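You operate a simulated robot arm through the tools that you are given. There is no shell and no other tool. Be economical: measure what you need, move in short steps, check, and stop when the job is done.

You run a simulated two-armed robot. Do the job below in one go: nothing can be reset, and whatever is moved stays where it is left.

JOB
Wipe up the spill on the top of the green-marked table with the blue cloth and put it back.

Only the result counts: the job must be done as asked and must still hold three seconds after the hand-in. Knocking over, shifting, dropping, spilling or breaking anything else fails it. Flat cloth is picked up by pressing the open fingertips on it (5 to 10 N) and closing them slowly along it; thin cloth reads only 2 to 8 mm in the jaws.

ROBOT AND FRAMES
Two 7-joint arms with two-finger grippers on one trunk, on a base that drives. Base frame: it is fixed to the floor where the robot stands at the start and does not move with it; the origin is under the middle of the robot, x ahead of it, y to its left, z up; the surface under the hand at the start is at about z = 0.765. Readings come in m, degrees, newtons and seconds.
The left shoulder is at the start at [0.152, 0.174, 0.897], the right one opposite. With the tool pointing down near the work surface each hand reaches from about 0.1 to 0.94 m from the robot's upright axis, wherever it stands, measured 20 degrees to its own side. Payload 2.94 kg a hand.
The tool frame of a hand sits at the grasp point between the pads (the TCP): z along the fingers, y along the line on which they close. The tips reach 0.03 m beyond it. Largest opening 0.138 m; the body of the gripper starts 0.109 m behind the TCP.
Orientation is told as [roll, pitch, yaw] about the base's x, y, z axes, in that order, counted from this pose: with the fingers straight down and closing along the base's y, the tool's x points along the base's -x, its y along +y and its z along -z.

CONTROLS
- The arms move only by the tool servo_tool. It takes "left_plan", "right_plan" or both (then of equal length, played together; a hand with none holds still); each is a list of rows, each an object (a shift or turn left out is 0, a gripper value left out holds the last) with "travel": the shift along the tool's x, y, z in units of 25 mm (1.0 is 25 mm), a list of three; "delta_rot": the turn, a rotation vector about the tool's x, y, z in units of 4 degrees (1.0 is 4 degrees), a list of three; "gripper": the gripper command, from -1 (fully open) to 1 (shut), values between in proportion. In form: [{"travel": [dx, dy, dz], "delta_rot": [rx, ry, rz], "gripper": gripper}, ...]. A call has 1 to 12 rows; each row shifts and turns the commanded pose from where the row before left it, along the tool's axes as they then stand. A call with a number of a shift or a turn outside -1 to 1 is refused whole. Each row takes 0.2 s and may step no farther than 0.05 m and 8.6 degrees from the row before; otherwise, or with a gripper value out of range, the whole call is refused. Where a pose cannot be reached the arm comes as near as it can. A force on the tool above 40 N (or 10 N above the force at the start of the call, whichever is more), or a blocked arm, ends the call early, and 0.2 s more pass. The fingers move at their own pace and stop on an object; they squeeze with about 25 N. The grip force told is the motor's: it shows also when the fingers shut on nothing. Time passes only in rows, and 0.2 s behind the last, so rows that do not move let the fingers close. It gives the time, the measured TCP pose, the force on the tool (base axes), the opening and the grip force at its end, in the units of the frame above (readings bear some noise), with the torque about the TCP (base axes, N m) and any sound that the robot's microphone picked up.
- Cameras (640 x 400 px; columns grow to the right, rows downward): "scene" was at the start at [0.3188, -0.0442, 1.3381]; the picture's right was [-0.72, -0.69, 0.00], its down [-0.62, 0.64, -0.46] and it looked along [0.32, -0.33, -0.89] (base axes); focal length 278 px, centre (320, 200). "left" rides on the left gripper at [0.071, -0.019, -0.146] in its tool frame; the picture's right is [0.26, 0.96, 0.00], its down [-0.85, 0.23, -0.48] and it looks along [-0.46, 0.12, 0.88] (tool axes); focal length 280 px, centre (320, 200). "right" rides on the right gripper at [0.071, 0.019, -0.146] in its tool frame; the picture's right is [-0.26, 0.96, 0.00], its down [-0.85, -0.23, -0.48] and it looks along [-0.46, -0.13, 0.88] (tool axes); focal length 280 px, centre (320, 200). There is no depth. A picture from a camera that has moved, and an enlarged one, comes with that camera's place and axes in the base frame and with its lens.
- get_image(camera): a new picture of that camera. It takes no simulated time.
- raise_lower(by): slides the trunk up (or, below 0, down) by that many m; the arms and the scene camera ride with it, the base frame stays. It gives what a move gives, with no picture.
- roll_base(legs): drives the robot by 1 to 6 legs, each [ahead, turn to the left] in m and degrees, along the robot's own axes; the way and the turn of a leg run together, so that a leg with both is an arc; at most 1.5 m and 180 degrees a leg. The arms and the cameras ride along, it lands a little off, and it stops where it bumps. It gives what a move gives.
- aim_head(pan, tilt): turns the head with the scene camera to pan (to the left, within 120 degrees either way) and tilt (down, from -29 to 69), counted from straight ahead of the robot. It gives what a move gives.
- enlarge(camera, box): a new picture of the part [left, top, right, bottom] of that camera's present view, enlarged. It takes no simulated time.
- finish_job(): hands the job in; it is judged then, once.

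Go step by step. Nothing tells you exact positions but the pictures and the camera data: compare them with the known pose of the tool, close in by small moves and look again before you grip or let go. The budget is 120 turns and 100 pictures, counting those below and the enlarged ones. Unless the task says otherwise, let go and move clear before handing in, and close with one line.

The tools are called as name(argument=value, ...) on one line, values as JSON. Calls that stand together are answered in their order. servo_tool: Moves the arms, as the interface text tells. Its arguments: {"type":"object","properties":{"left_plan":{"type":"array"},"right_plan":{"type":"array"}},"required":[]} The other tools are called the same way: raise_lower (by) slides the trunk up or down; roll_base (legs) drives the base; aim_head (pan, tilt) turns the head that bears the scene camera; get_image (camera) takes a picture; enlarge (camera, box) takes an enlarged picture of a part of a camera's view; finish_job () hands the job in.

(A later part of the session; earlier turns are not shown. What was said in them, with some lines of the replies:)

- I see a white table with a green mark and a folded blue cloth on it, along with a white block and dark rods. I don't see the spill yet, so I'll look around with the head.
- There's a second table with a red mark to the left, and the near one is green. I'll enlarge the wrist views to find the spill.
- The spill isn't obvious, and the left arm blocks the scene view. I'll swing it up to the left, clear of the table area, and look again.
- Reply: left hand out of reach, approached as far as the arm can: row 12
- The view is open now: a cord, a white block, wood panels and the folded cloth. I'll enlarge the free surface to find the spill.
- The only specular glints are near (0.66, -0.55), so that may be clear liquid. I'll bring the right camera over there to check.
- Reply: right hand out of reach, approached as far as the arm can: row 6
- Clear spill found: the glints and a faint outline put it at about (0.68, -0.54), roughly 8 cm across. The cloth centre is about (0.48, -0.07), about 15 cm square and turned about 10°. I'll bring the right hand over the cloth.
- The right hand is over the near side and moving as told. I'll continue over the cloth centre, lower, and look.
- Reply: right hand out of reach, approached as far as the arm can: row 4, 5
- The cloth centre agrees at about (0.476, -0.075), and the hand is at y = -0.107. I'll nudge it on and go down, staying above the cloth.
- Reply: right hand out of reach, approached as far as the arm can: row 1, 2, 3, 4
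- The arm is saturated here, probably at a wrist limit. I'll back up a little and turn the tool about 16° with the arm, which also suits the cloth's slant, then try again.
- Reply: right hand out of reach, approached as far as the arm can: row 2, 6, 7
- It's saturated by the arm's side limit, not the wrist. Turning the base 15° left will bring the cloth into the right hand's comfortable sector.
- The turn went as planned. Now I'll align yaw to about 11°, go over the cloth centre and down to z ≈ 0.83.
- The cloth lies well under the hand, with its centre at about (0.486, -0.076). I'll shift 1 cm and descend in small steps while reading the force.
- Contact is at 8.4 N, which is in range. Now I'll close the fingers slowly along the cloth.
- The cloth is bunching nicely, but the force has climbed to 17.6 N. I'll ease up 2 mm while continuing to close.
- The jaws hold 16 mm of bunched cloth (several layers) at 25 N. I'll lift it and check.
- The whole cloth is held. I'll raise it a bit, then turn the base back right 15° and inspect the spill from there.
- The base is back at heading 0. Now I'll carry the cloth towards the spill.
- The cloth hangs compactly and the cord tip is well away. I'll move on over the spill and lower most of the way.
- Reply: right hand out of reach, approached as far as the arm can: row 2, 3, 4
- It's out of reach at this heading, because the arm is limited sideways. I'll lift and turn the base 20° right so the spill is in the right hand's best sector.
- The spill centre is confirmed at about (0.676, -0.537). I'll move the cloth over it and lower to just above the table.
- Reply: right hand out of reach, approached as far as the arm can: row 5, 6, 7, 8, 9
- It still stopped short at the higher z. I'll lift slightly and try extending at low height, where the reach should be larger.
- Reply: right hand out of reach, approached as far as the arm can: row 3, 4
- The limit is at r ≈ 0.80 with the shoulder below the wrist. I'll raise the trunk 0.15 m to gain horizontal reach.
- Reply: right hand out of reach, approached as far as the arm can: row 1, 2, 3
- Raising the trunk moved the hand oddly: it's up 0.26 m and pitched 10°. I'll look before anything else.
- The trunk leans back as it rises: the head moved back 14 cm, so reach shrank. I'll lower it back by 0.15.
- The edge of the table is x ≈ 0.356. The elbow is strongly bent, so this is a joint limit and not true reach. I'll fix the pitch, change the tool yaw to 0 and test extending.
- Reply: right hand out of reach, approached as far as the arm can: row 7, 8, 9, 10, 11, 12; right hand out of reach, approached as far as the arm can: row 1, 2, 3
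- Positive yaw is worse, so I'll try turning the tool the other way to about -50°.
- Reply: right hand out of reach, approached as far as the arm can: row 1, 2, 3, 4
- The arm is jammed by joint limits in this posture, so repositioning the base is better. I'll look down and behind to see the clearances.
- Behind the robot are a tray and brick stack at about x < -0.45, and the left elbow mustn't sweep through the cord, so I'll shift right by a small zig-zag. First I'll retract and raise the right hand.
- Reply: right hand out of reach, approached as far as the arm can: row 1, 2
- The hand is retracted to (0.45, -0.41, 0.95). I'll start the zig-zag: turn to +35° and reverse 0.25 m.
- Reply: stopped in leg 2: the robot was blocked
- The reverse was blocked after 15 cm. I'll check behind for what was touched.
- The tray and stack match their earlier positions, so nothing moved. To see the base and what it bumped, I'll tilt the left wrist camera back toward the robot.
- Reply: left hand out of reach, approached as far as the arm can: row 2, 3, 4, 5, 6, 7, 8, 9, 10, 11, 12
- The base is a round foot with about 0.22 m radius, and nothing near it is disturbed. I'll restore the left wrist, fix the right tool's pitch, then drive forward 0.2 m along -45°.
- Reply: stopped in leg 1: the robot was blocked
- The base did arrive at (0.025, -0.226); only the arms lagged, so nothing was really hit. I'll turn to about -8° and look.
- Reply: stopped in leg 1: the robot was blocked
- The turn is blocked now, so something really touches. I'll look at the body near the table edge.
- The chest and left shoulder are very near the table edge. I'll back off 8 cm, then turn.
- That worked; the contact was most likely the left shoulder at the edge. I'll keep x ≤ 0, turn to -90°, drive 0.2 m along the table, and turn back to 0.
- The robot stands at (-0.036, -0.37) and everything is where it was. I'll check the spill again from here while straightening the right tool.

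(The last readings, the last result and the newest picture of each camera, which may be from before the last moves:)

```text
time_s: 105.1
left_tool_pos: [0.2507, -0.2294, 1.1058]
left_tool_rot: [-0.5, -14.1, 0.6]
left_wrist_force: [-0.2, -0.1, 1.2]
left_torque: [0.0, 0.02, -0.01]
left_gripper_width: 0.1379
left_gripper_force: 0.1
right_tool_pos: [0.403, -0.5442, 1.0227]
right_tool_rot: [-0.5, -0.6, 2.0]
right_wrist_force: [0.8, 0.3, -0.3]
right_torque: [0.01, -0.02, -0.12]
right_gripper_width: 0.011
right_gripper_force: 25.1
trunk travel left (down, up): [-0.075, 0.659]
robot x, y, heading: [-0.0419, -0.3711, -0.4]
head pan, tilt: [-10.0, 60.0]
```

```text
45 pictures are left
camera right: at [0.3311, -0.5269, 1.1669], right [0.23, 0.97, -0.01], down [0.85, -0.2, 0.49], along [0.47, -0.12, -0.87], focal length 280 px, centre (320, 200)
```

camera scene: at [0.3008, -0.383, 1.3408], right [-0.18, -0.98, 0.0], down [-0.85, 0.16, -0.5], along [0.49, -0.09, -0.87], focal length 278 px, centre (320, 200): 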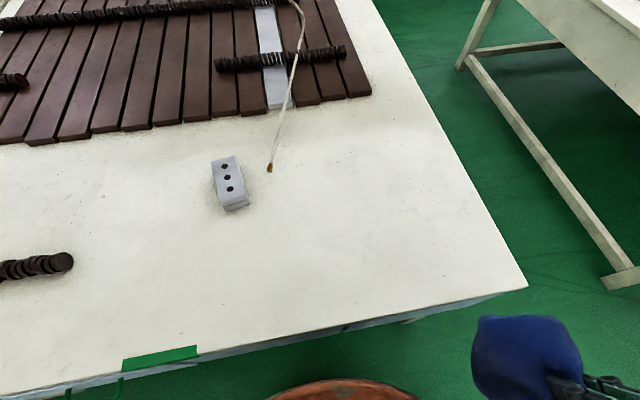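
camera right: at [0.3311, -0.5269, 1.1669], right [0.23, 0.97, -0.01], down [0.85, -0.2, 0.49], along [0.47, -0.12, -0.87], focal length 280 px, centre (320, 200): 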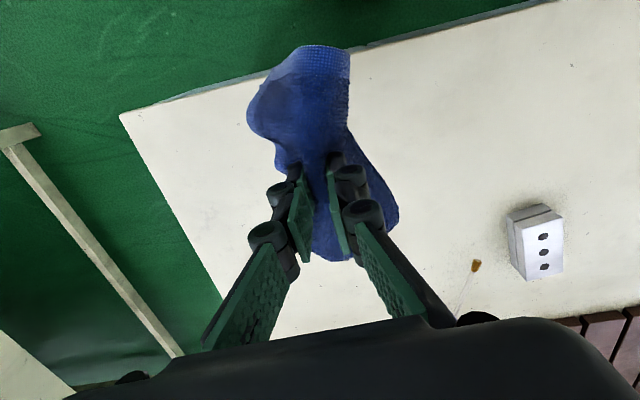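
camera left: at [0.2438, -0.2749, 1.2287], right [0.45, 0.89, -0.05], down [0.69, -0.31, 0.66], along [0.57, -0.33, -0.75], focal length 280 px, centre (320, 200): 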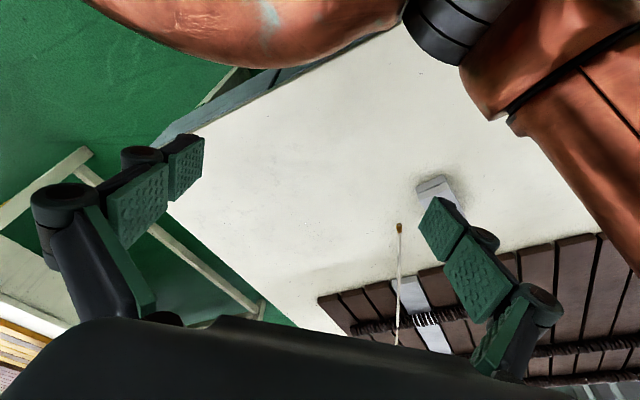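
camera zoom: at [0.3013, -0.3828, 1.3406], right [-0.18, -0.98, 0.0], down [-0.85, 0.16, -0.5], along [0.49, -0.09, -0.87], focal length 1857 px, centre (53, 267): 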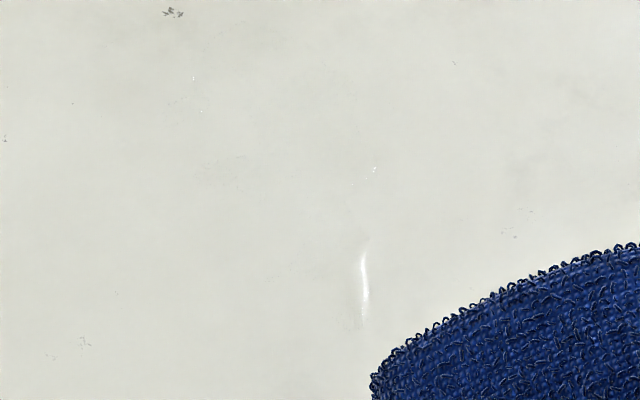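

Glints lie between about (0.60, -0.55) and (0.70, -0.51), so I'll wipe generously around (0.65, -0.54). Moving over and down.

servo_tool(right_plan=[{"travel": [-0.9, 0, 0.5]}, {"travel": [-0.9, 0, 0.5]}, {"travel": [-0.9, 0, 0.6]}, {"travel": [-0.9, 0, 0.7]}, {"travel": [-0.9, 0, 0.8]}, {"travel": [-0.9, 0, 0.8]}, {"travel": [-0.9, 0, 0.8]}, {"travel": [-0.9, 0, 0.8]}, {"travel": [-0.9, 0, 0.8]}])

get_image(camera="scene")

```text
time_s: 107.1
left_tool_pos: [0.25, -0.2286, 1.1055]
left_tool_rot: [-0.5, -14.4, 0.7]
left_wrist_force: [-0.5, 0.4, -0.4]
left_torque: [-0.01, -0.02, 0.0]
left_gripper_width: 0.138
left_gripper_force: 0.0
right_tool_pos: [0.5758, -0.5602, 0.9065]
right_tool_rot: [-0.5, -0.6, 1.9]
right_wrist_force: [-0.4, 0.7, 0.4]
right_torque: [0.03, -0.04, -0.13]
right_gripper_width: 0.0109
right_gripper_force: 24.8
right hand out of reach, approached as far as the arm can: row 7, 8, 9
trunk travel left (down, up): [-0.075, 0.659]
robot x, y, heading: [-0.036, -0.3681, -0.6]
head pan, tilt: [-10.0, 60.0]
```

```text
44 pictures are left
camera scene: at [0.3008, -0.3829, 1.3408], right [-0.18, -0.98, 0.0], down [-0.85, 0.16, -0.5], along [0.49, -0.09, -0.87], focal length 278 px, centre (320, 200)
```

scene: 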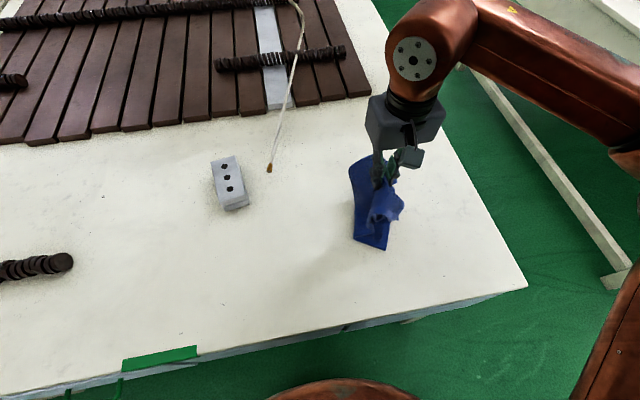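

The arm hits a joint limit with the tool vertical. Tilting the fingers outward keeps the wrist nearer, so I'll tilt about 32° and then extend forward.

servo_tool(right_plan=[{"delta_rot": [0, -1, 0]}, {"delta_rot": [0, -1, 0]}, {"delta_rot": [0, -1, 0]}, {"delta_rot": [0, -1, 0]}, {"delta_rot": [0, -1, 0]}, {"delta_rot": [0, -1, 0]}, {"delta_rot": [0, -1, 0]}, {"delta_rot": [0, -1, 0]}, {"travel": [-0.8, 0, 0.5]}, {"travel": [-0.8, 0, 0.5]}, {"travel": [-0.8, 0, 0.5]}])

```text
time_s: 109.5
left_tool_pos: [0.25, -0.2279, 1.1061]
left_tool_rot: [-0.4, -14.3, 0.6]
left_wrist_force: [0.1, -0.4, 0.4]
left_torque: [0.02, 0.0, 0.0]
left_gripper_width: 0.1379
left_gripper_force: 0.0
right_tool_pos: [0.6461, -0.5564, 0.9071]
right_tool_rot: [-0.6, -32.6, 2.3]
right_wrist_force: [-0.1, -0.1, -0.4]
right_torque: [0.02, 0.01, -0.11]
right_gripper_width: 0.0109
right_gripper_force: 25.0
trunk travel left (down, up): [-0.075, 0.659]
robot x, y, heading: [-0.04, -0.3698, -0.6]
head pan, tilt: [-10.0, 60.0]
```

That works: the hand is at x = 0.646. Now I'll go down to z ≈ 0.83 and look.

servo_tool(right_plan=[{"travel": [0.41, 0, 0.65]}, {"travel": [0.41, 0, 0.65]}, {"travel": [0.41, 0, 0.65]}, {"travel": [0.41, 0, 0.65]}])

get_image(camera="right")

enlarge(camera="scene", box=[280, 100, 472, 220])

```text
time_s: 110.5
left_tool_pos: [0.2507, -0.2285, 1.1055]
left_tool_rot: [-0.5, -14.3, 0.6]
left_wrist_force: [0.5, 0.0, 0.1]
left_torque: [0.0, 0.03, -0.04]
left_gripper_width: 0.1378
left_gripper_force: 0.1
right_tool_pos: [0.6453, -0.5585, 0.8312]
right_tool_rot: [-0.6, -32.5, 2.3]
right_wrist_force: [-0.3, 0.7, -0.3]
right_torque: [0.05, 0.01, -0.08]
right_gripper_width: 0.0111
right_gripper_force: 25.2
trunk travel left (down, up): [-0.075, 0.659]
robot x, y, heading: [-0.0371, -0.371, -0.7]
head pan, tilt: [-10.0, 60.0]
```

```text
43 pictures are left
camera right: at [0.5093, -0.544, 0.9151], right [0.19, 0.97, 0.13], down [0.47, -0.21, 0.86], along [0.86, -0.1, -0.49], focal length 280 px, centre (320, 200)
```

right: 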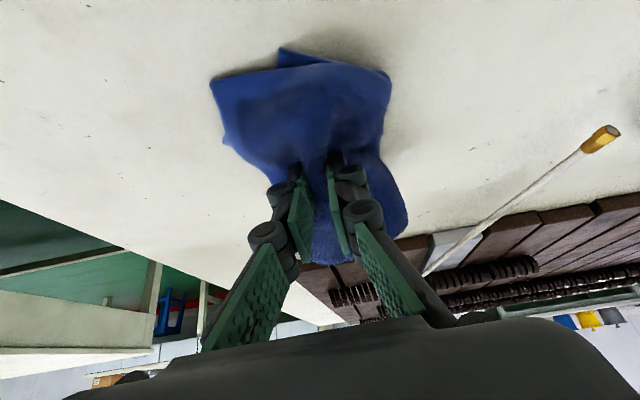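

```text
3.33 times, centred on (376, 160) of scene
camera zoom: at [0.3011, -0.383, 1.3407], right [-0.18, -0.98, 0.0], down [-0.85, 0.16, -0.5], along [0.49, -0.09, -0.87], focal length 928 px, centre (133, 333)
```

zoom: 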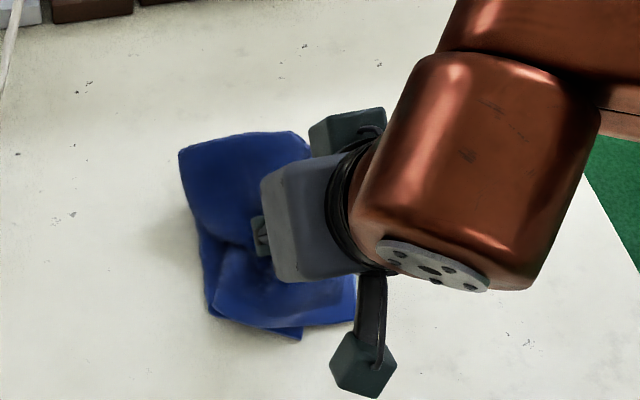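

The cloth is touching the table around the spill. I'll lower in 5 mm steps to get light contact.

servo_tool(right_plan=[{"travel": [0.11, 0, 0.17]}, {"travel": [0.11, 0, 0.17]}, {"travel": [0.11, 0, 0.17]}, {"travel": [0.11, 0, 0.17]}])

```text
time_s: 111.5
left_tool_pos: [0.2489, -0.229, 1.1061]
left_tool_rot: [-0.5, -14.2, 0.5]
left_wrist_force: [-0.5, -0.2, 0.3]
left_torque: [-0.02, -0.02, 0.0]
left_gripper_width: 0.1379
left_gripper_force: 0.2
right_tool_pos: [0.6458, -0.5577, 0.8122]
right_tool_rot: [-0.5, -32.8, 2.2]
right_wrist_force: [-1.7, -0.3, 10.3]
right_torque: [0.05, -0.03, -0.08]
right_gripper_width: 0.011
right_gripper_force: 25.0
trunk travel left (down, up): [-0.075, 0.659]
robot x, y, heading: [-0.0398, -0.3703, -0.7]
head pan, tilt: [-10.0, 60.0]
```

Contact is 10 N. Now wiping strokes across the spill.

servo_tool(right_plan=[{"travel": [0, 0.6, 0]}, {"travel": [0, 0.6, 0]}, {"travel": [0, 0.6, 0]}, {"travel": [0, 0.6, 0]}, {"travel": [0, 0.6, 0]}, {"travel": [-0.5, 0, 0.31]}, {"travel": [0, -0.6, 0]}, {"travel": [0, -0.6, 0]}, {"travel": [0, -0.6, 0]}, {"travel": [0, -0.6, 0]}, {"travel": [0, -0.6, 0]}, {"travel": [0, -0.6, 0]}])

servo_tool(right_plan=[{"travel": [0, -0.6, 0]}, {"travel": [-0.6, 0, 0.37]}, {"travel": [0, 0.6, 0]}, {"travel": [0, 0.6, 0]}, {"travel": [0, 0.6, 0]}, {"travel": [0, 0.6, 0]}, {"travel": [0, 0.6, 0]}, {"travel": [0, 0.6, 0]}, {"travel": [0, 0.6, 0]}])

get_image(camera="scene")

```text
time_s: 114.1
left_tool_pos: [0.2495, -0.2282, 1.1054]
left_tool_rot: [-0.4, -14.3, 0.5]
left_wrist_force: [-0.3, 0.4, -0.1]
left_torque: [0.01, 0.0, 0.01]
left_gripper_width: 0.1379
left_gripper_force: 0.0
right_tool_pos: [0.6561, -0.6003, 0.8138]
right_tool_rot: [-0.6, -32.7, 2.4]
right_wrist_force: [0.1, 2.5, 5.1]
right_torque: [0.15, -0.01, -0.01]
right_gripper_width: 0.0108
right_gripper_force: 25.2
right hand out of reach, approached as far as the arm can: row 4, 5, 6
trunk travel left (down, up): [-0.075, 0.659]
robot x, y, heading: [-0.0399, -0.3707, -0.7]
head pan, tilt: [-10.0, 60.0]
```

```text
time_s: 116.1
left_tool_pos: [0.2485, -0.2278, 1.106]
left_tool_rot: [-0.4, -14.3, 0.5]
left_wrist_force: [-0.4, -0.2, 0.4]
left_torque: [-0.03, -0.01, 0.02]
left_gripper_width: 0.138
left_gripper_force: 0.1
right_tool_pos: [0.6712, -0.5192, 0.8144]
right_tool_rot: [-0.8, -32.7, 2.2]
right_wrist_force: [-0.9, -0.9, 3.5]
right_torque: [0.03, 0.0, -0.04]
right_gripper_width: 0.0109
right_gripper_force: 25.1
right hand out of reach, approached as far as the arm can: row 9
trunk travel left (down, up): [-0.075, 0.659]
robot x, y, heading: [-0.0368, -0.3697, -0.8]
head pan, tilt: [-10.0, 60.0]
```

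```text
41 pictures are left
camera scene: at [0.2998, -0.3825, 1.3412], right [-0.18, -0.98, 0.0], down [-0.85, 0.16, -0.5], along [0.49, -0.09, -0.87], focal length 278 px, centre (320, 200)
```

scene: 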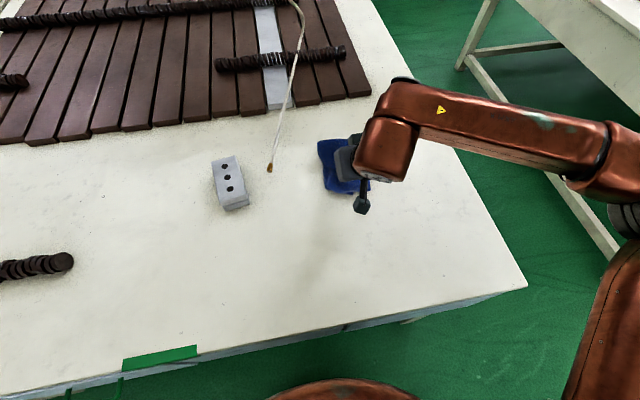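

The sweep covers y from -0.61 to -0.52 at the limit. I'll press slightly more and continue strokes, working back toward x = 0.6.

servo_tool(right_plan=[{"travel": [0.05, 0, 0.08]}, {"travel": [0, -0.6, 0]}, {"travel": [0, -0.6, 0]}, {"travel": [0, -0.6, 0]}, {"travel": [0, -0.6, 0]}, {"travel": [0, -0.6, 0]}, {"travel": [0.5, 0, -0.31]}, {"travel": [0.5, 0, -0.31]}, {"travel": [0, 0.6, 0]}, {"travel": [0, 0.6, 0]}, {"travel": [0, 0.6, 0]}, {"travel": [0, 0.6, 0]}])

servo_tool(right_plan=[{"travel": [0, 0.6, 0]}, {"travel": [0.5, 0.6, -0.31]}, {"travel": [0.5, 0, -0.31]}, {"travel": [0, -0.6, 0]}, {"travel": [0, -0.6, 0]}, {"travel": [0, -0.6, 0]}, {"travel": [0, -0.6, 0]}, {"travel": [0, -0.6, 0]}])

get_image(camera="scene")

```text
time_s: 118.7
left_tool_pos: [0.2497, -0.2286, 1.1053]
left_tool_rot: [-0.3, -14.2, 0.7]
left_wrist_force: [-0.3, 0.0, -0.3]
left_torque: [-0.02, 0.01, 0.03]
left_gripper_width: 0.138
left_gripper_force: 0.1
right_tool_pos: [0.6441, -0.5361, 0.8119]
right_tool_rot: [-0.6, -32.6, 2.3]
right_wrist_force: [0.5, -3.1, 10.2]
right_torque: [-0.07, -0.05, -0.03]
right_gripper_width: 0.0111
right_gripper_force: 25.1
trunk travel left (down, up): [-0.075, 0.659]
robot x, y, heading: [-0.0401, -0.3697, -0.7]
head pan, tilt: [-10.0, 60.0]
```

```text
time_s: 120.5
left_tool_pos: [0.2484, -0.2284, 1.106]
left_tool_rot: [-0.4, -14.3, 0.7]
left_wrist_force: [0.6, 0.0, -0.3]
left_torque: [-0.01, -0.01, 0.01]
left_gripper_width: 0.1383
left_gripper_force: 0.0
right_tool_pos: [0.6151, -0.582, 0.8112]
right_tool_rot: [-0.6, -32.6, 2.3]
right_wrist_force: [0.0, 3.7, 8.9]
right_torque: [0.14, -0.03, 0.0]
right_gripper_width: 0.0111
right_gripper_force: 25.7
trunk travel left (down, up): [-0.075, 0.659]
robot x, y, heading: [-0.0365, -0.3689, -0.8]
head pan, tilt: [-10.0, 60.0]
```

```text
40 pictures are left
camera scene: at [0.3001, -0.3826, 1.3411], right [-0.18, -0.98, 0.0], down [-0.85, 0.16, -0.5], along [0.49, -0.09, -0.87], focal length 278 px, centre (320, 200)
```

scene: 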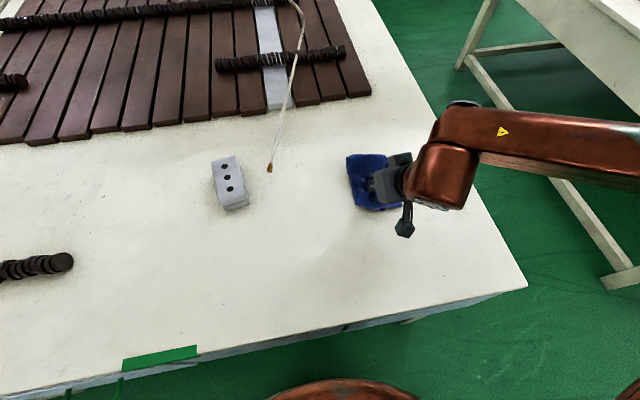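

One more stroke at x ≈ 0.59, then I'll lift and pull back to inspect.

servo_tool(right_plan=[{"travel": [0.5, 0, -0.31]}, {"travel": [0, 0.6, 0]}, {"travel": [0, 0.6, 0]}, {"travel": [0, 0.6, 0]}, {"travel": [0, 0.6, 0]}, {"travel": [0, 0.6, 0]}, {"travel": [0, 0.3, 0]}, {"travel": [0, -0.6, 0]}, {"travel": [0, -0.6, 0]}, {"travel": [0, -0.6, 0]}, {"travel": [0, -0.6, 0]}, {"travel": [0, -0.6, 0]}])

servo_tool(right_plan=[{"travel": [-0.4, 0, -0.65]}, {"travel": [-0.4, 0, -0.65]}, {"travel": [-0.4, 0, -0.65]}, {"travel": [-0.2, 0, -0.7]}, {"travel": [0.8, -0.3, -0.5]}, {"travel": [0.8, -0.3, -0.5]}, {"travel": [0.8, -0.3, -0.5]}, {"travel": [0.8, -0.3, -0.5]}, {"travel": [0.8, 0, -0.5]}, {"travel": [0.8, 0, -0.5]}, {"travel": [0.8, 0, -0.5]}])

enlarge(camera="scene", box=[290, 130, 418, 210])

get_image(camera="scene")

```text
time_s: 123.1
left_tool_pos: [0.2479, -0.2279, 1.1062]
left_tool_rot: [-0.4, -14.2, 0.6]
left_wrist_force: [0.0, -0.4, 0.6]
left_torque: [0.02, -0.04, 0.03]
left_gripper_width: 0.1381
left_gripper_force: 0.1
right_tool_pos: [0.5997, -0.5752, 0.8102]
right_tool_rot: [-0.5, -32.6, 2.3]
right_wrist_force: [-0.9, 2.3, 7.9]
right_torque: [0.19, -0.07, 0.01]
right_gripper_width: 0.011
right_gripper_force: 24.7
trunk travel left (down, up): [-0.075, 0.659]
robot x, y, heading: [-0.0413, -0.3715, -0.6]
head pan, tilt: [-10.0, 60.0]
```

```text
time_s: 125.5
left_tool_pos: [0.2497, -0.229, 1.1059]
left_tool_rot: [-0.4, -14.4, 0.7]
left_wrist_force: [0.3, 0.4, -0.4]
left_torque: [0.0, 0.0, 0.02]
left_gripper_width: 0.1378
left_gripper_force: 0.2
right_tool_pos: [0.4295, -0.611, 0.8843]
right_tool_rot: [-0.6, -32.7, 2.2]
right_wrist_force: [-0.9, 0.2, -0.2]
right_torque: [-0.01, 0.01, -0.04]
right_gripper_width: 0.0111
right_gripper_force: 24.6
trunk travel left (down, up): [-0.075, 0.659]
robot x, y, heading: [-0.038, -0.3678, -0.7]
head pan, tilt: [-10.0, 60.0]
```

```text
5.00 times, centred on (354, 170) of scene
camera zoom: at [0.3007, -0.3833, 1.3409], right [-0.18, -0.98, 0.0], down [-0.85, 0.16, -0.5], along [0.49, -0.09, -0.87], focal length 1393 px, centre (150, 350)
```

zoom: 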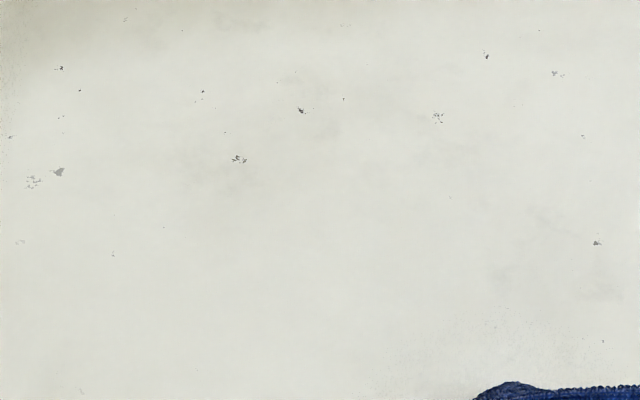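

```text
38 pictures are left
camera scene: at [0.3007, -0.3833, 1.3409], right [-0.18, -0.98, 0.0], down [-0.85, 0.16, -0.5], along [0.49, -0.09, -0.87], focal length 278 px, centre (320, 200)
```

scene: 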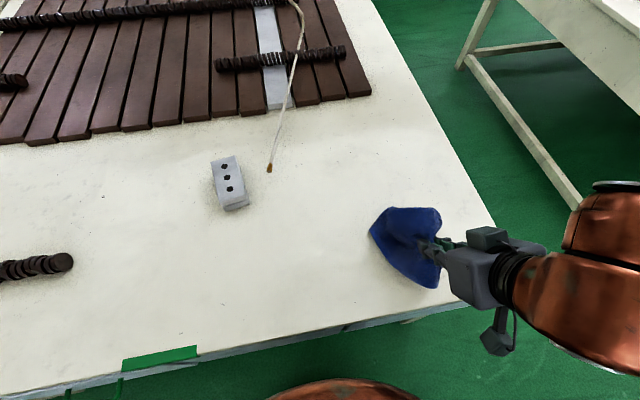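

No glints or outline remain, so the spill looks gone. I'll raise and straighten the hand, then drive back along the table towards the cloth's place.

servo_tool(right_plan=[{"travel": [-0.43, 0, -0.68]}, {"travel": [-0.43, 0, -0.68]}, {"travel": [-0.43, 0, -0.68]}, {"travel": [-0.43, 0, -0.68]}, {"delta_rot": [0, 1, 0]}, {"delta_rot": [0, 1, 0]}, {"delta_rot": [0, 1, 0]}, {"delta_rot": [0, 1, 0]}, {"delta_rot": [0, 1, 0]}, {"delta_rot": [0, 1, 0]}, {"delta_rot": [0, 1, 0]}, {"delta_rot": [0, 1, 0]}])

enlarge(camera="scene", box=[290, 150, 450, 250])

roll_base(legs=[[0, -89], [-0.4, 0]])

```text
time_s: 128.1
left_tool_pos: [0.2498, -0.2288, 1.1071]
left_tool_rot: [-0.5, -14.2, 0.6]
left_wrist_force: [0.4, -0.6, -0.1]
left_torque: [-0.02, 0.01, 0.01]
left_gripper_width: 0.1379
left_gripper_force: 0.1
right_tool_pos: [0.4301, -0.6091, 0.9643]
right_tool_rot: [-0.5, -0.6, 2.0]
right_wrist_force: [0.0, -0.1, -0.6]
right_torque: [0.0, 0.0, -0.04]
right_gripper_width: 0.0113
right_gripper_force: 25.4
trunk travel left (down, up): [-0.075, 0.659]
robot x, y, heading: [-0.0375, -0.3692, -0.7]
head pan, tilt: [-10.0, 60.0]
```

```text
4.00 times, centred on (370, 200) of scene
camera zoom: at [0.3012, -0.3829, 1.3407], right [-0.18, -0.98, 0.0], down [-0.85, 0.16, -0.5], along [0.49, -0.09, -0.87], focal length 1114 px, centre (120, 200)
```

zoom: 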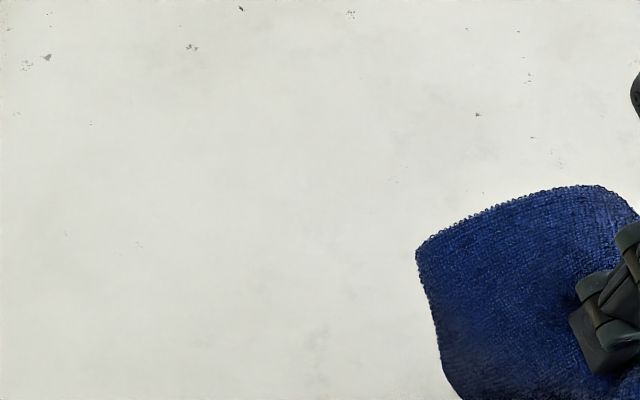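

```text
time_s: 134.4
left_tool_pos: [0.1058, -0.2535, 1.1056]
left_tool_rot: [-0.4, -14.3, -87.9]
left_wrist_force: [-0.3, -0.2, 0.0]
left_torque: [-0.04, 0.01, -0.02]
left_gripper_width: 0.1381
left_gripper_force: 0.0
right_tool_pos: [-0.2704, -0.4422, 0.9641]
right_tool_rot: [-0.6, -0.5, -86.5]
right_wrist_force: [-1.5, 0.5, -0.2]
right_torque: [0.0, 0.04, 0.14]
right_gripper_width: 0.0103
right_gripper_force: 25.2
trunk travel left (down, up): [-0.075, 0.659]
robot x, y, heading: [-0.044, 0.0299, -89.3]
head pan, tilt: [-10.0, 60.0]
```

That went cleanly. Now I'll turn to about +10° and look at the cloth's old place.

roll_base(legs=[[0, 99]])

aim_head(pan=-30, tilt=58)

get_image(camera="scene")

get_image(camera="right")

```text
time_s: 139.0
left_tool_pos: [0.2144, 0.2231, 1.1055]
left_tool_rot: [-0.4, -14.1, 10.9]
left_wrist_force: [0.0, 0.4, 0.0]
left_torque: [-0.04, -0.03, -0.02]
left_gripper_width: 0.1381
left_gripper_force: 0.0
right_tool_pos: [0.4594, -0.1202, 0.965]
right_tool_rot: [-0.5, -0.6, 12.3]
right_wrist_force: [-0.7, 0.9, 0.2]
right_torque: [0.0, -0.06, -0.15]
right_gripper_width: 0.0092
right_gripper_force: 25.2
trunk travel left (down, up): [-0.075, 0.659]
robot x, y, heading: [-0.044, 0.0313, 9.9]
head pan, tilt: [-10.0, 60.0]
```

```text
time_s: 139.8
left_tool_pos: [0.2151, 0.2215, 1.1058]
left_tool_rot: [-0.3, -14.2, 11.0]
left_wrist_force: [-0.1, 0.4, 0.3]
left_torque: [0.04, 0.0, -0.01]
left_gripper_width: 0.138
left_gripper_force: 0.1
right_tool_pos: [0.4608, -0.1204, 0.9646]
right_tool_rot: [-0.5, -0.6, 12.4]
right_wrist_force: [-0.6, 0.0, -0.9]
right_torque: [0.05, 0.03, -0.19]
right_gripper_width: 0.0093
right_gripper_force: 25.5
trunk travel left (down, up): [-0.075, 0.659]
robot x, y, heading: [-0.0418, 0.0318, 9.6]
head pan, tilt: [-30.0, 58.0]
```

```text
36 pictures are left
camera scene: at [0.2907, 0.055, 1.3432], right [-0.35, -0.94, 0.0], down [-0.8, 0.29, -0.53], along [0.5, -0.18, -0.85], focal length 278 px, centre (320, 200)
```

scene: 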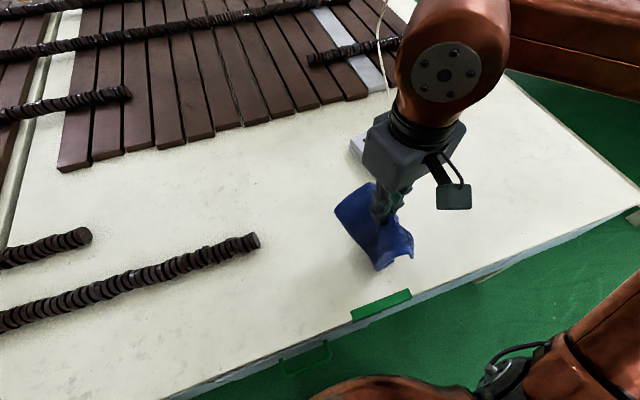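

```text
35 pictures are left
camera right: at [0.3859, -0.1169, 1.1085], right [0.05, 1.0, -0.01], down [0.87, -0.04, 0.49], along [0.49, -0.03, -0.87], focal length 280 px, centre (320, 200)
```

right: 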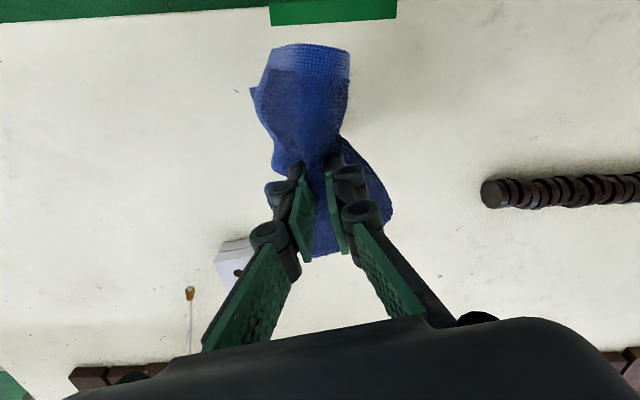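

The robot stands well for placing. I'll move to above (0.486, -0.075) and lower toward the table.

servo_tool(right_plan=[{"travel": [-0.7, 0.77, 0.3]}, {"travel": [-0.7, 0.77, 0.5]}, {"travel": [0, 0, 0.8]}, {"travel": [0, 0, 0.8]}, {"travel": [0, 0, 0.8]}, {"travel": [0, 0, 0.8]}])

```text
time_s: 141.2
left_tool_pos: [0.2144, 0.2222, 1.1059]
left_tool_rot: [-0.4, -14.1, 11.0]
left_wrist_force: [0.6, -0.4, -0.3]
left_torque: [-0.02, 0.06, -0.01]
left_gripper_width: 0.138
left_gripper_force: 0.0
right_tool_pos: [0.4883, -0.0772, 0.8645]
right_tool_rot: [-0.5, -0.6, 12.2]
right_wrist_force: [0.1, 0.7, 0.3]
right_torque: [0.01, -0.01, -0.11]
right_gripper_width: 0.0094
right_gripper_force: 25.1
trunk travel left (down, up): [-0.075, 0.659]
robot x, y, heading: [-0.0433, 0.0291, 9.6]
head pan, tilt: [-30.0, 58.0]
```

servo_tool(right_plan=[{"travel": [0, 0, 0.7]}, {"travel": [0, 0, 0.6]}, {"travel": [0, 0, 0.4]}, {"travel": [0, 0, 0.3]}])

get_image(camera="right")

```text
time_s: 142.2
left_tool_pos: [0.2139, 0.2222, 1.1059]
left_tool_rot: [-0.3, -14.3, 10.9]
left_wrist_force: [-0.5, 1.0, -0.5]
left_torque: [0.05, 0.0, 0.03]
left_gripper_width: 0.138
left_gripper_force: 0.1
right_tool_pos: [0.488, -0.0763, 0.8144]
right_tool_rot: [-0.5, -0.5, 12.2]
right_wrist_force: [-1.8, -1.2, 10.7]
right_torque: [0.02, 0.0, -0.07]
right_gripper_width: 0.0094
right_gripper_force: 24.8
trunk travel left (down, up): [-0.075, 0.659]
robot x, y, heading: [-0.0445, 0.0309, 9.8]
head pan, tilt: [-30.0, 58.0]
```

```text
34 pictures are left
camera right: at [0.4131, -0.0733, 0.9594], right [0.05, 1.0, 0.0], down [0.87, -0.04, 0.49], along [0.49, -0.03, -0.87], focal length 280 px, centre (320, 200)
```

right: 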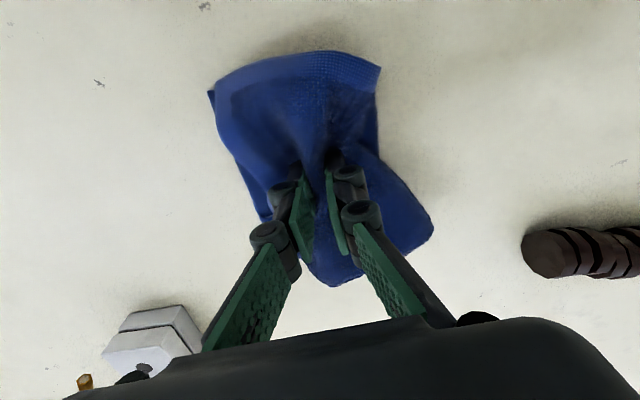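

The cloth rests on its old place with light pressure. I'll open the fingers slowly so they spread it flat.

servo_tool(right_plan=[{"gripper": 0.85}, {"gripper": 0.75}, {"gripper": 0.65}, {"gripper": 0.55}, {"gripper": 0.45}, {"gripper": 0.35}, {"gripper": 0.25}, {"gripper": 0.15}, {"gripper": 0.05}, {"gripper": 0.0}])

get_image(camera="right")

```text
time_s: 144.4
left_tool_pos: [0.2142, 0.2217, 1.105]
left_tool_rot: [-0.5, -14.1, 11.0]
left_wrist_force: [-0.1, 1.0, -0.2]
left_torque: [-0.01, 0.01, 0.01]
left_gripper_width: 0.1377
left_gripper_force: 0.1
right_tool_pos: [0.4871, -0.0775, 0.8141]
right_tool_rot: [-0.5, -0.6, 12.2]
right_wrist_force: [1.3, 0.3, 1.9]
right_torque: [0.0, -0.01, 0.02]
right_gripper_width: 0.0698
right_gripper_force: 0.1
trunk travel left (down, up): [-0.075, 0.659]
robot x, y, heading: [-0.0451, 0.0308, 9.3]
head pan, tilt: [-30.0, 58.0]
```

```text
33 pictures are left
camera right: at [0.4138, -0.0735, 0.9584], right [0.05, 1.0, -0.01], down [0.87, -0.04, 0.49], along [0.49, -0.03, -0.87], focal length 280 px, centre (320, 200)
```

right: 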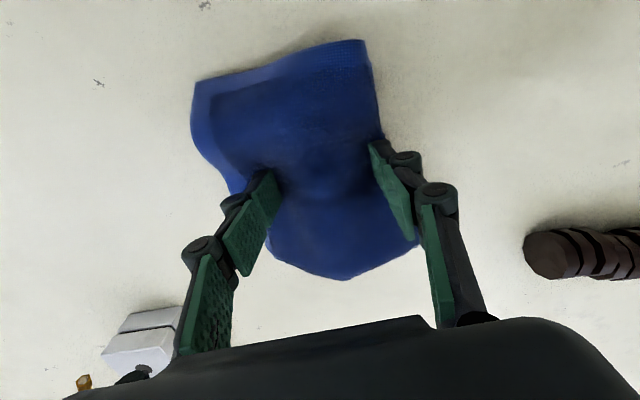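

Spread well and released. I'll lift straight up and clear, then check.

servo_tool(right_plan=[{"travel": [0, 0, -0.4]}, {"travel": [0, 0, -0.7]}, {"travel": [0, 0, -0.9]}, {"travel": [0, 0, -0.9]}, {"travel": [0, 0, -0.9]}, {"travel": [0, 0, -0.9]}])

get_image(camera="right")

```text
time_s: 145.8
left_tool_pos: [0.2146, 0.2219, 1.1056]
left_tool_rot: [-0.4, -14.1, 11.0]
left_wrist_force: [-0.2, 0.4, 0.5]
left_torque: [0.03, -0.01, 0.01]
left_gripper_width: 0.1381
left_gripper_force: 0.0
right_tool_pos: [0.4863, -0.0767, 0.9322]
right_tool_rot: [-0.5, -0.6, 12.3]
right_wrist_force: [0.0, 0.0, -0.4]
right_torque: [0.03, -0.01, 0.0]
right_gripper_width: 0.0691
right_gripper_force: 0.1
trunk travel left (down, up): [-0.075, 0.659]
robot x, y, heading: [-0.0421, 0.0313, 9.7]
head pan, tilt: [-30.0, 58.0]
```

```text
32 pictures are left
camera right: at [0.4128, -0.0732, 1.0762], right [0.05, 1.0, -0.01], down [0.87, -0.04, 0.49], along [0.49, -0.03, -0.87], focal length 280 px, centre (320, 200)
```

right: 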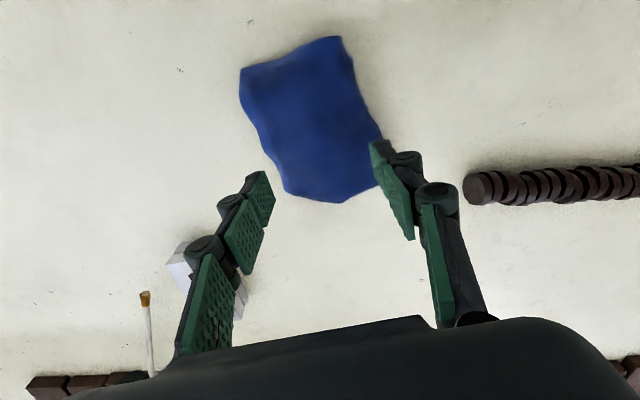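

The cloth lies at about (0.487, -0.087), essentially its old place. I'll move the right hand aside and do a final check of the spill area.

servo_tool(right_plan=[{"travel": [0.5, -0.4, -0.5]}, {"travel": [0.8, -0.8, -0.3]}, {"travel": [0.8, -0.8, 0]}, {"travel": [0.8, -0.8, 0]}, {"travel": [0.8, -0.8, 0]}, {"travel": [0.6, -0.8, 0]}, {"travel": [0, -0.8, 0]}, {"travel": [0, -0.8, 0]}, {"travel": [0, -0.8, 0]}])

aim_head(pan=-50, tilt=55)

get_image(camera="scene")

```text
time_s: 147.8
left_tool_pos: [0.216, 0.2209, 1.1054]
left_tool_rot: [-0.2, -14.0, 10.9]
left_wrist_force: [1.2, -0.9, -0.3]
left_torque: [0.06, 0.15, -0.01]
left_gripper_width: 0.138
left_gripper_force: 0.1
right_tool_pos: [0.4161, -0.2519, 0.9513]
right_tool_rot: [-1.6, -0.3, 12.3]
right_wrist_force: [-2.3, 0.7, 4.1]
right_torque: [0.03, -0.26, 0.0]
right_gripper_width: 0.0693
right_gripper_force: 1.0
right hand out of reach, approached as far as the arm can: row 8, 9
trunk travel left (down, up): [-0.075, 0.659]
robot x, y, heading: [-0.0445, 0.0308, 9.4]
head pan, tilt: [-30.0, 58.0]
```

```text
time_s: 148.6
left_tool_pos: [0.2148, 0.2218, 1.1064]
left_tool_rot: [-0.3, -14.1, 11.0]
left_wrist_force: [-0.6, 0.4, -0.4]
left_torque: [0.0, 0.01, 0.01]
left_gripper_width: 0.138
left_gripper_force: 0.1
right_tool_pos: [0.4155, -0.2519, 0.949]
right_tool_rot: [-1.7, 0.2, 12.1]
right_wrist_force: [-0.2, 0.3, -0.2]
right_torque: [0.02, -0.02, -0.02]
right_gripper_width: 0.0688
right_gripper_force: 0.0
trunk travel left (down, up): [-0.075, 0.659]
robot x, y, heading: [-0.0421, 0.0295, 9.5]
head pan, tilt: [-50.0, 55.0]
```

```text
31 pictures are left
camera scene: at [0.2809, 0.0321, 1.3469], right [-0.65, -0.76, 0.0], down [-0.62, 0.53, -0.57], along [0.44, -0.37, -0.82], focal length 278 px, centre (320, 200)
```

scene: 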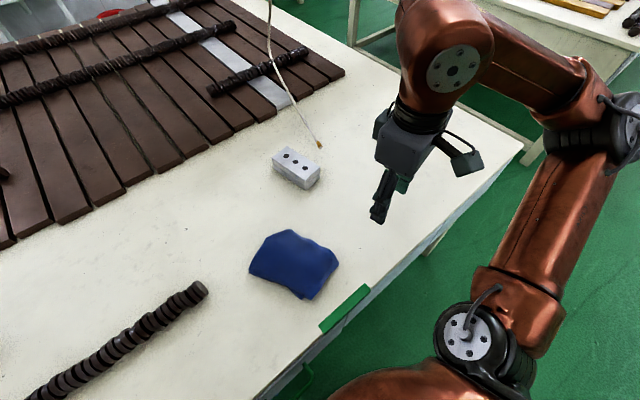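

The cloth and surroundings look right, but the hand hides the spill area. I'll turn the base 20° right to get the original viewpoint.

roll_base(legs=[[0, -20]])

aim_head(pan=-30, tilt=55)

get_image(camera="scene")

enlarge(camera="scene", box=[300, 80, 460, 180])

```text
time_s: 150.1
left_tool_pos: [0.2653, 0.1215, 1.1048]
left_tool_rot: [-0.2, -13.8, -9.1]
left_wrist_force: [1.0, -0.2, 0.4]
left_torque: [0.06, 0.17, 0.03]
left_gripper_width: 0.138
left_gripper_force: 0.0
right_tool_pos: [0.2929, -0.3919, 0.9514]
right_tool_rot: [-1.7, -0.6, -7.8]
right_wrist_force: [-0.2, -0.5, 0.0]
right_torque: [0.07, 0.03, 0.02]
right_gripper_width: 0.069
right_gripper_force: 0.0
trunk travel left (down, up): [-0.075, 0.659]
robot x, y, heading: [-0.0434, 0.0324, -10.2]
head pan, tilt: [-50.0, 55.0]
```

```text
time_s: 150.9
left_tool_pos: [0.2661, 0.1228, 1.1048]
left_tool_rot: [-0.2, -13.9, -9.0]
left_wrist_force: [-0.1, -0.8, 0.2]
left_torque: [0.01, 0.03, 0.02]
left_gripper_width: 0.138
left_gripper_force: 0.1
right_tool_pos: [0.2921, -0.391, 0.9521]
right_tool_rot: [-1.6, -0.6, -7.8]
right_wrist_force: [0.2, 0.5, -0.6]
right_torque: [0.0, 0.03, 0.03]
right_gripper_width: 0.0692
right_gripper_force: 0.1
trunk travel left (down, up): [-0.075, 0.659]
robot x, y, heading: [-0.0446, 0.0328, -10.5]
head pan, tilt: [-30.0, 55.0]
```

```text
30 pictures are left
camera scene: at [0.2803, -0.0625, 1.3469], right [-0.65, -0.76, 0.0], down [-0.62, 0.53, -0.57], along [0.44, -0.37, -0.82], focal length 278 px, centre (320, 200)
```

scene: 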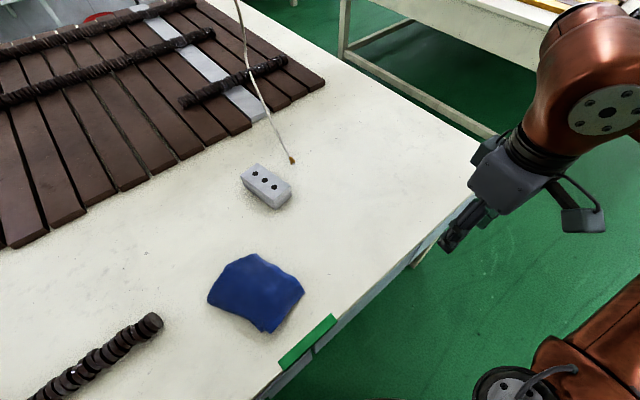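

```text
4.00 times, centred on (380, 130) of scene
camera zoom: at [0.2803, -0.0625, 1.3469], right [-0.65, -0.76, 0.0], down [-0.62, 0.53, -0.57], along [0.44, -0.37, -0.82], focal length 1114 px, centre (80, 480)
```

zoom: 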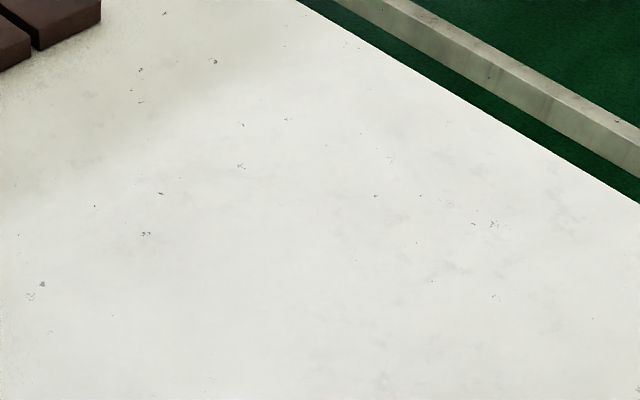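

enlarge(camera="scene", box=[328, 125, 408, 175])

```text
8.00 times, centred on (368, 150) of scene
camera zoom: at [0.2803, -0.0625, 1.3469], right [-0.65, -0.76, 0.0], down [-0.62, 0.53, -0.57], along [0.44, -0.37, -0.82], focal length 2228 px, centre (-64, 600)
```

zoom: 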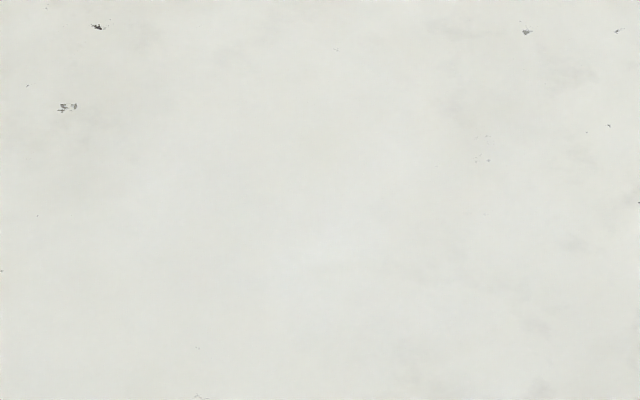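

The spill area is clean, with no glints or outline, and the cloth lies back in its place. The hands are clear and nothing else has moved, so I'm handing in.

finish_job()

```text
The job is handed in.
```

The spill on the green-marked table is wiped up: the last close-up showed no wet spots. The blue cloth is back within about 1 cm of where it lay, a little rumpled rather than neatly folded. One base turn was blocked close to the table; the table, block and cord looked unmoved in the pictures afterwards.
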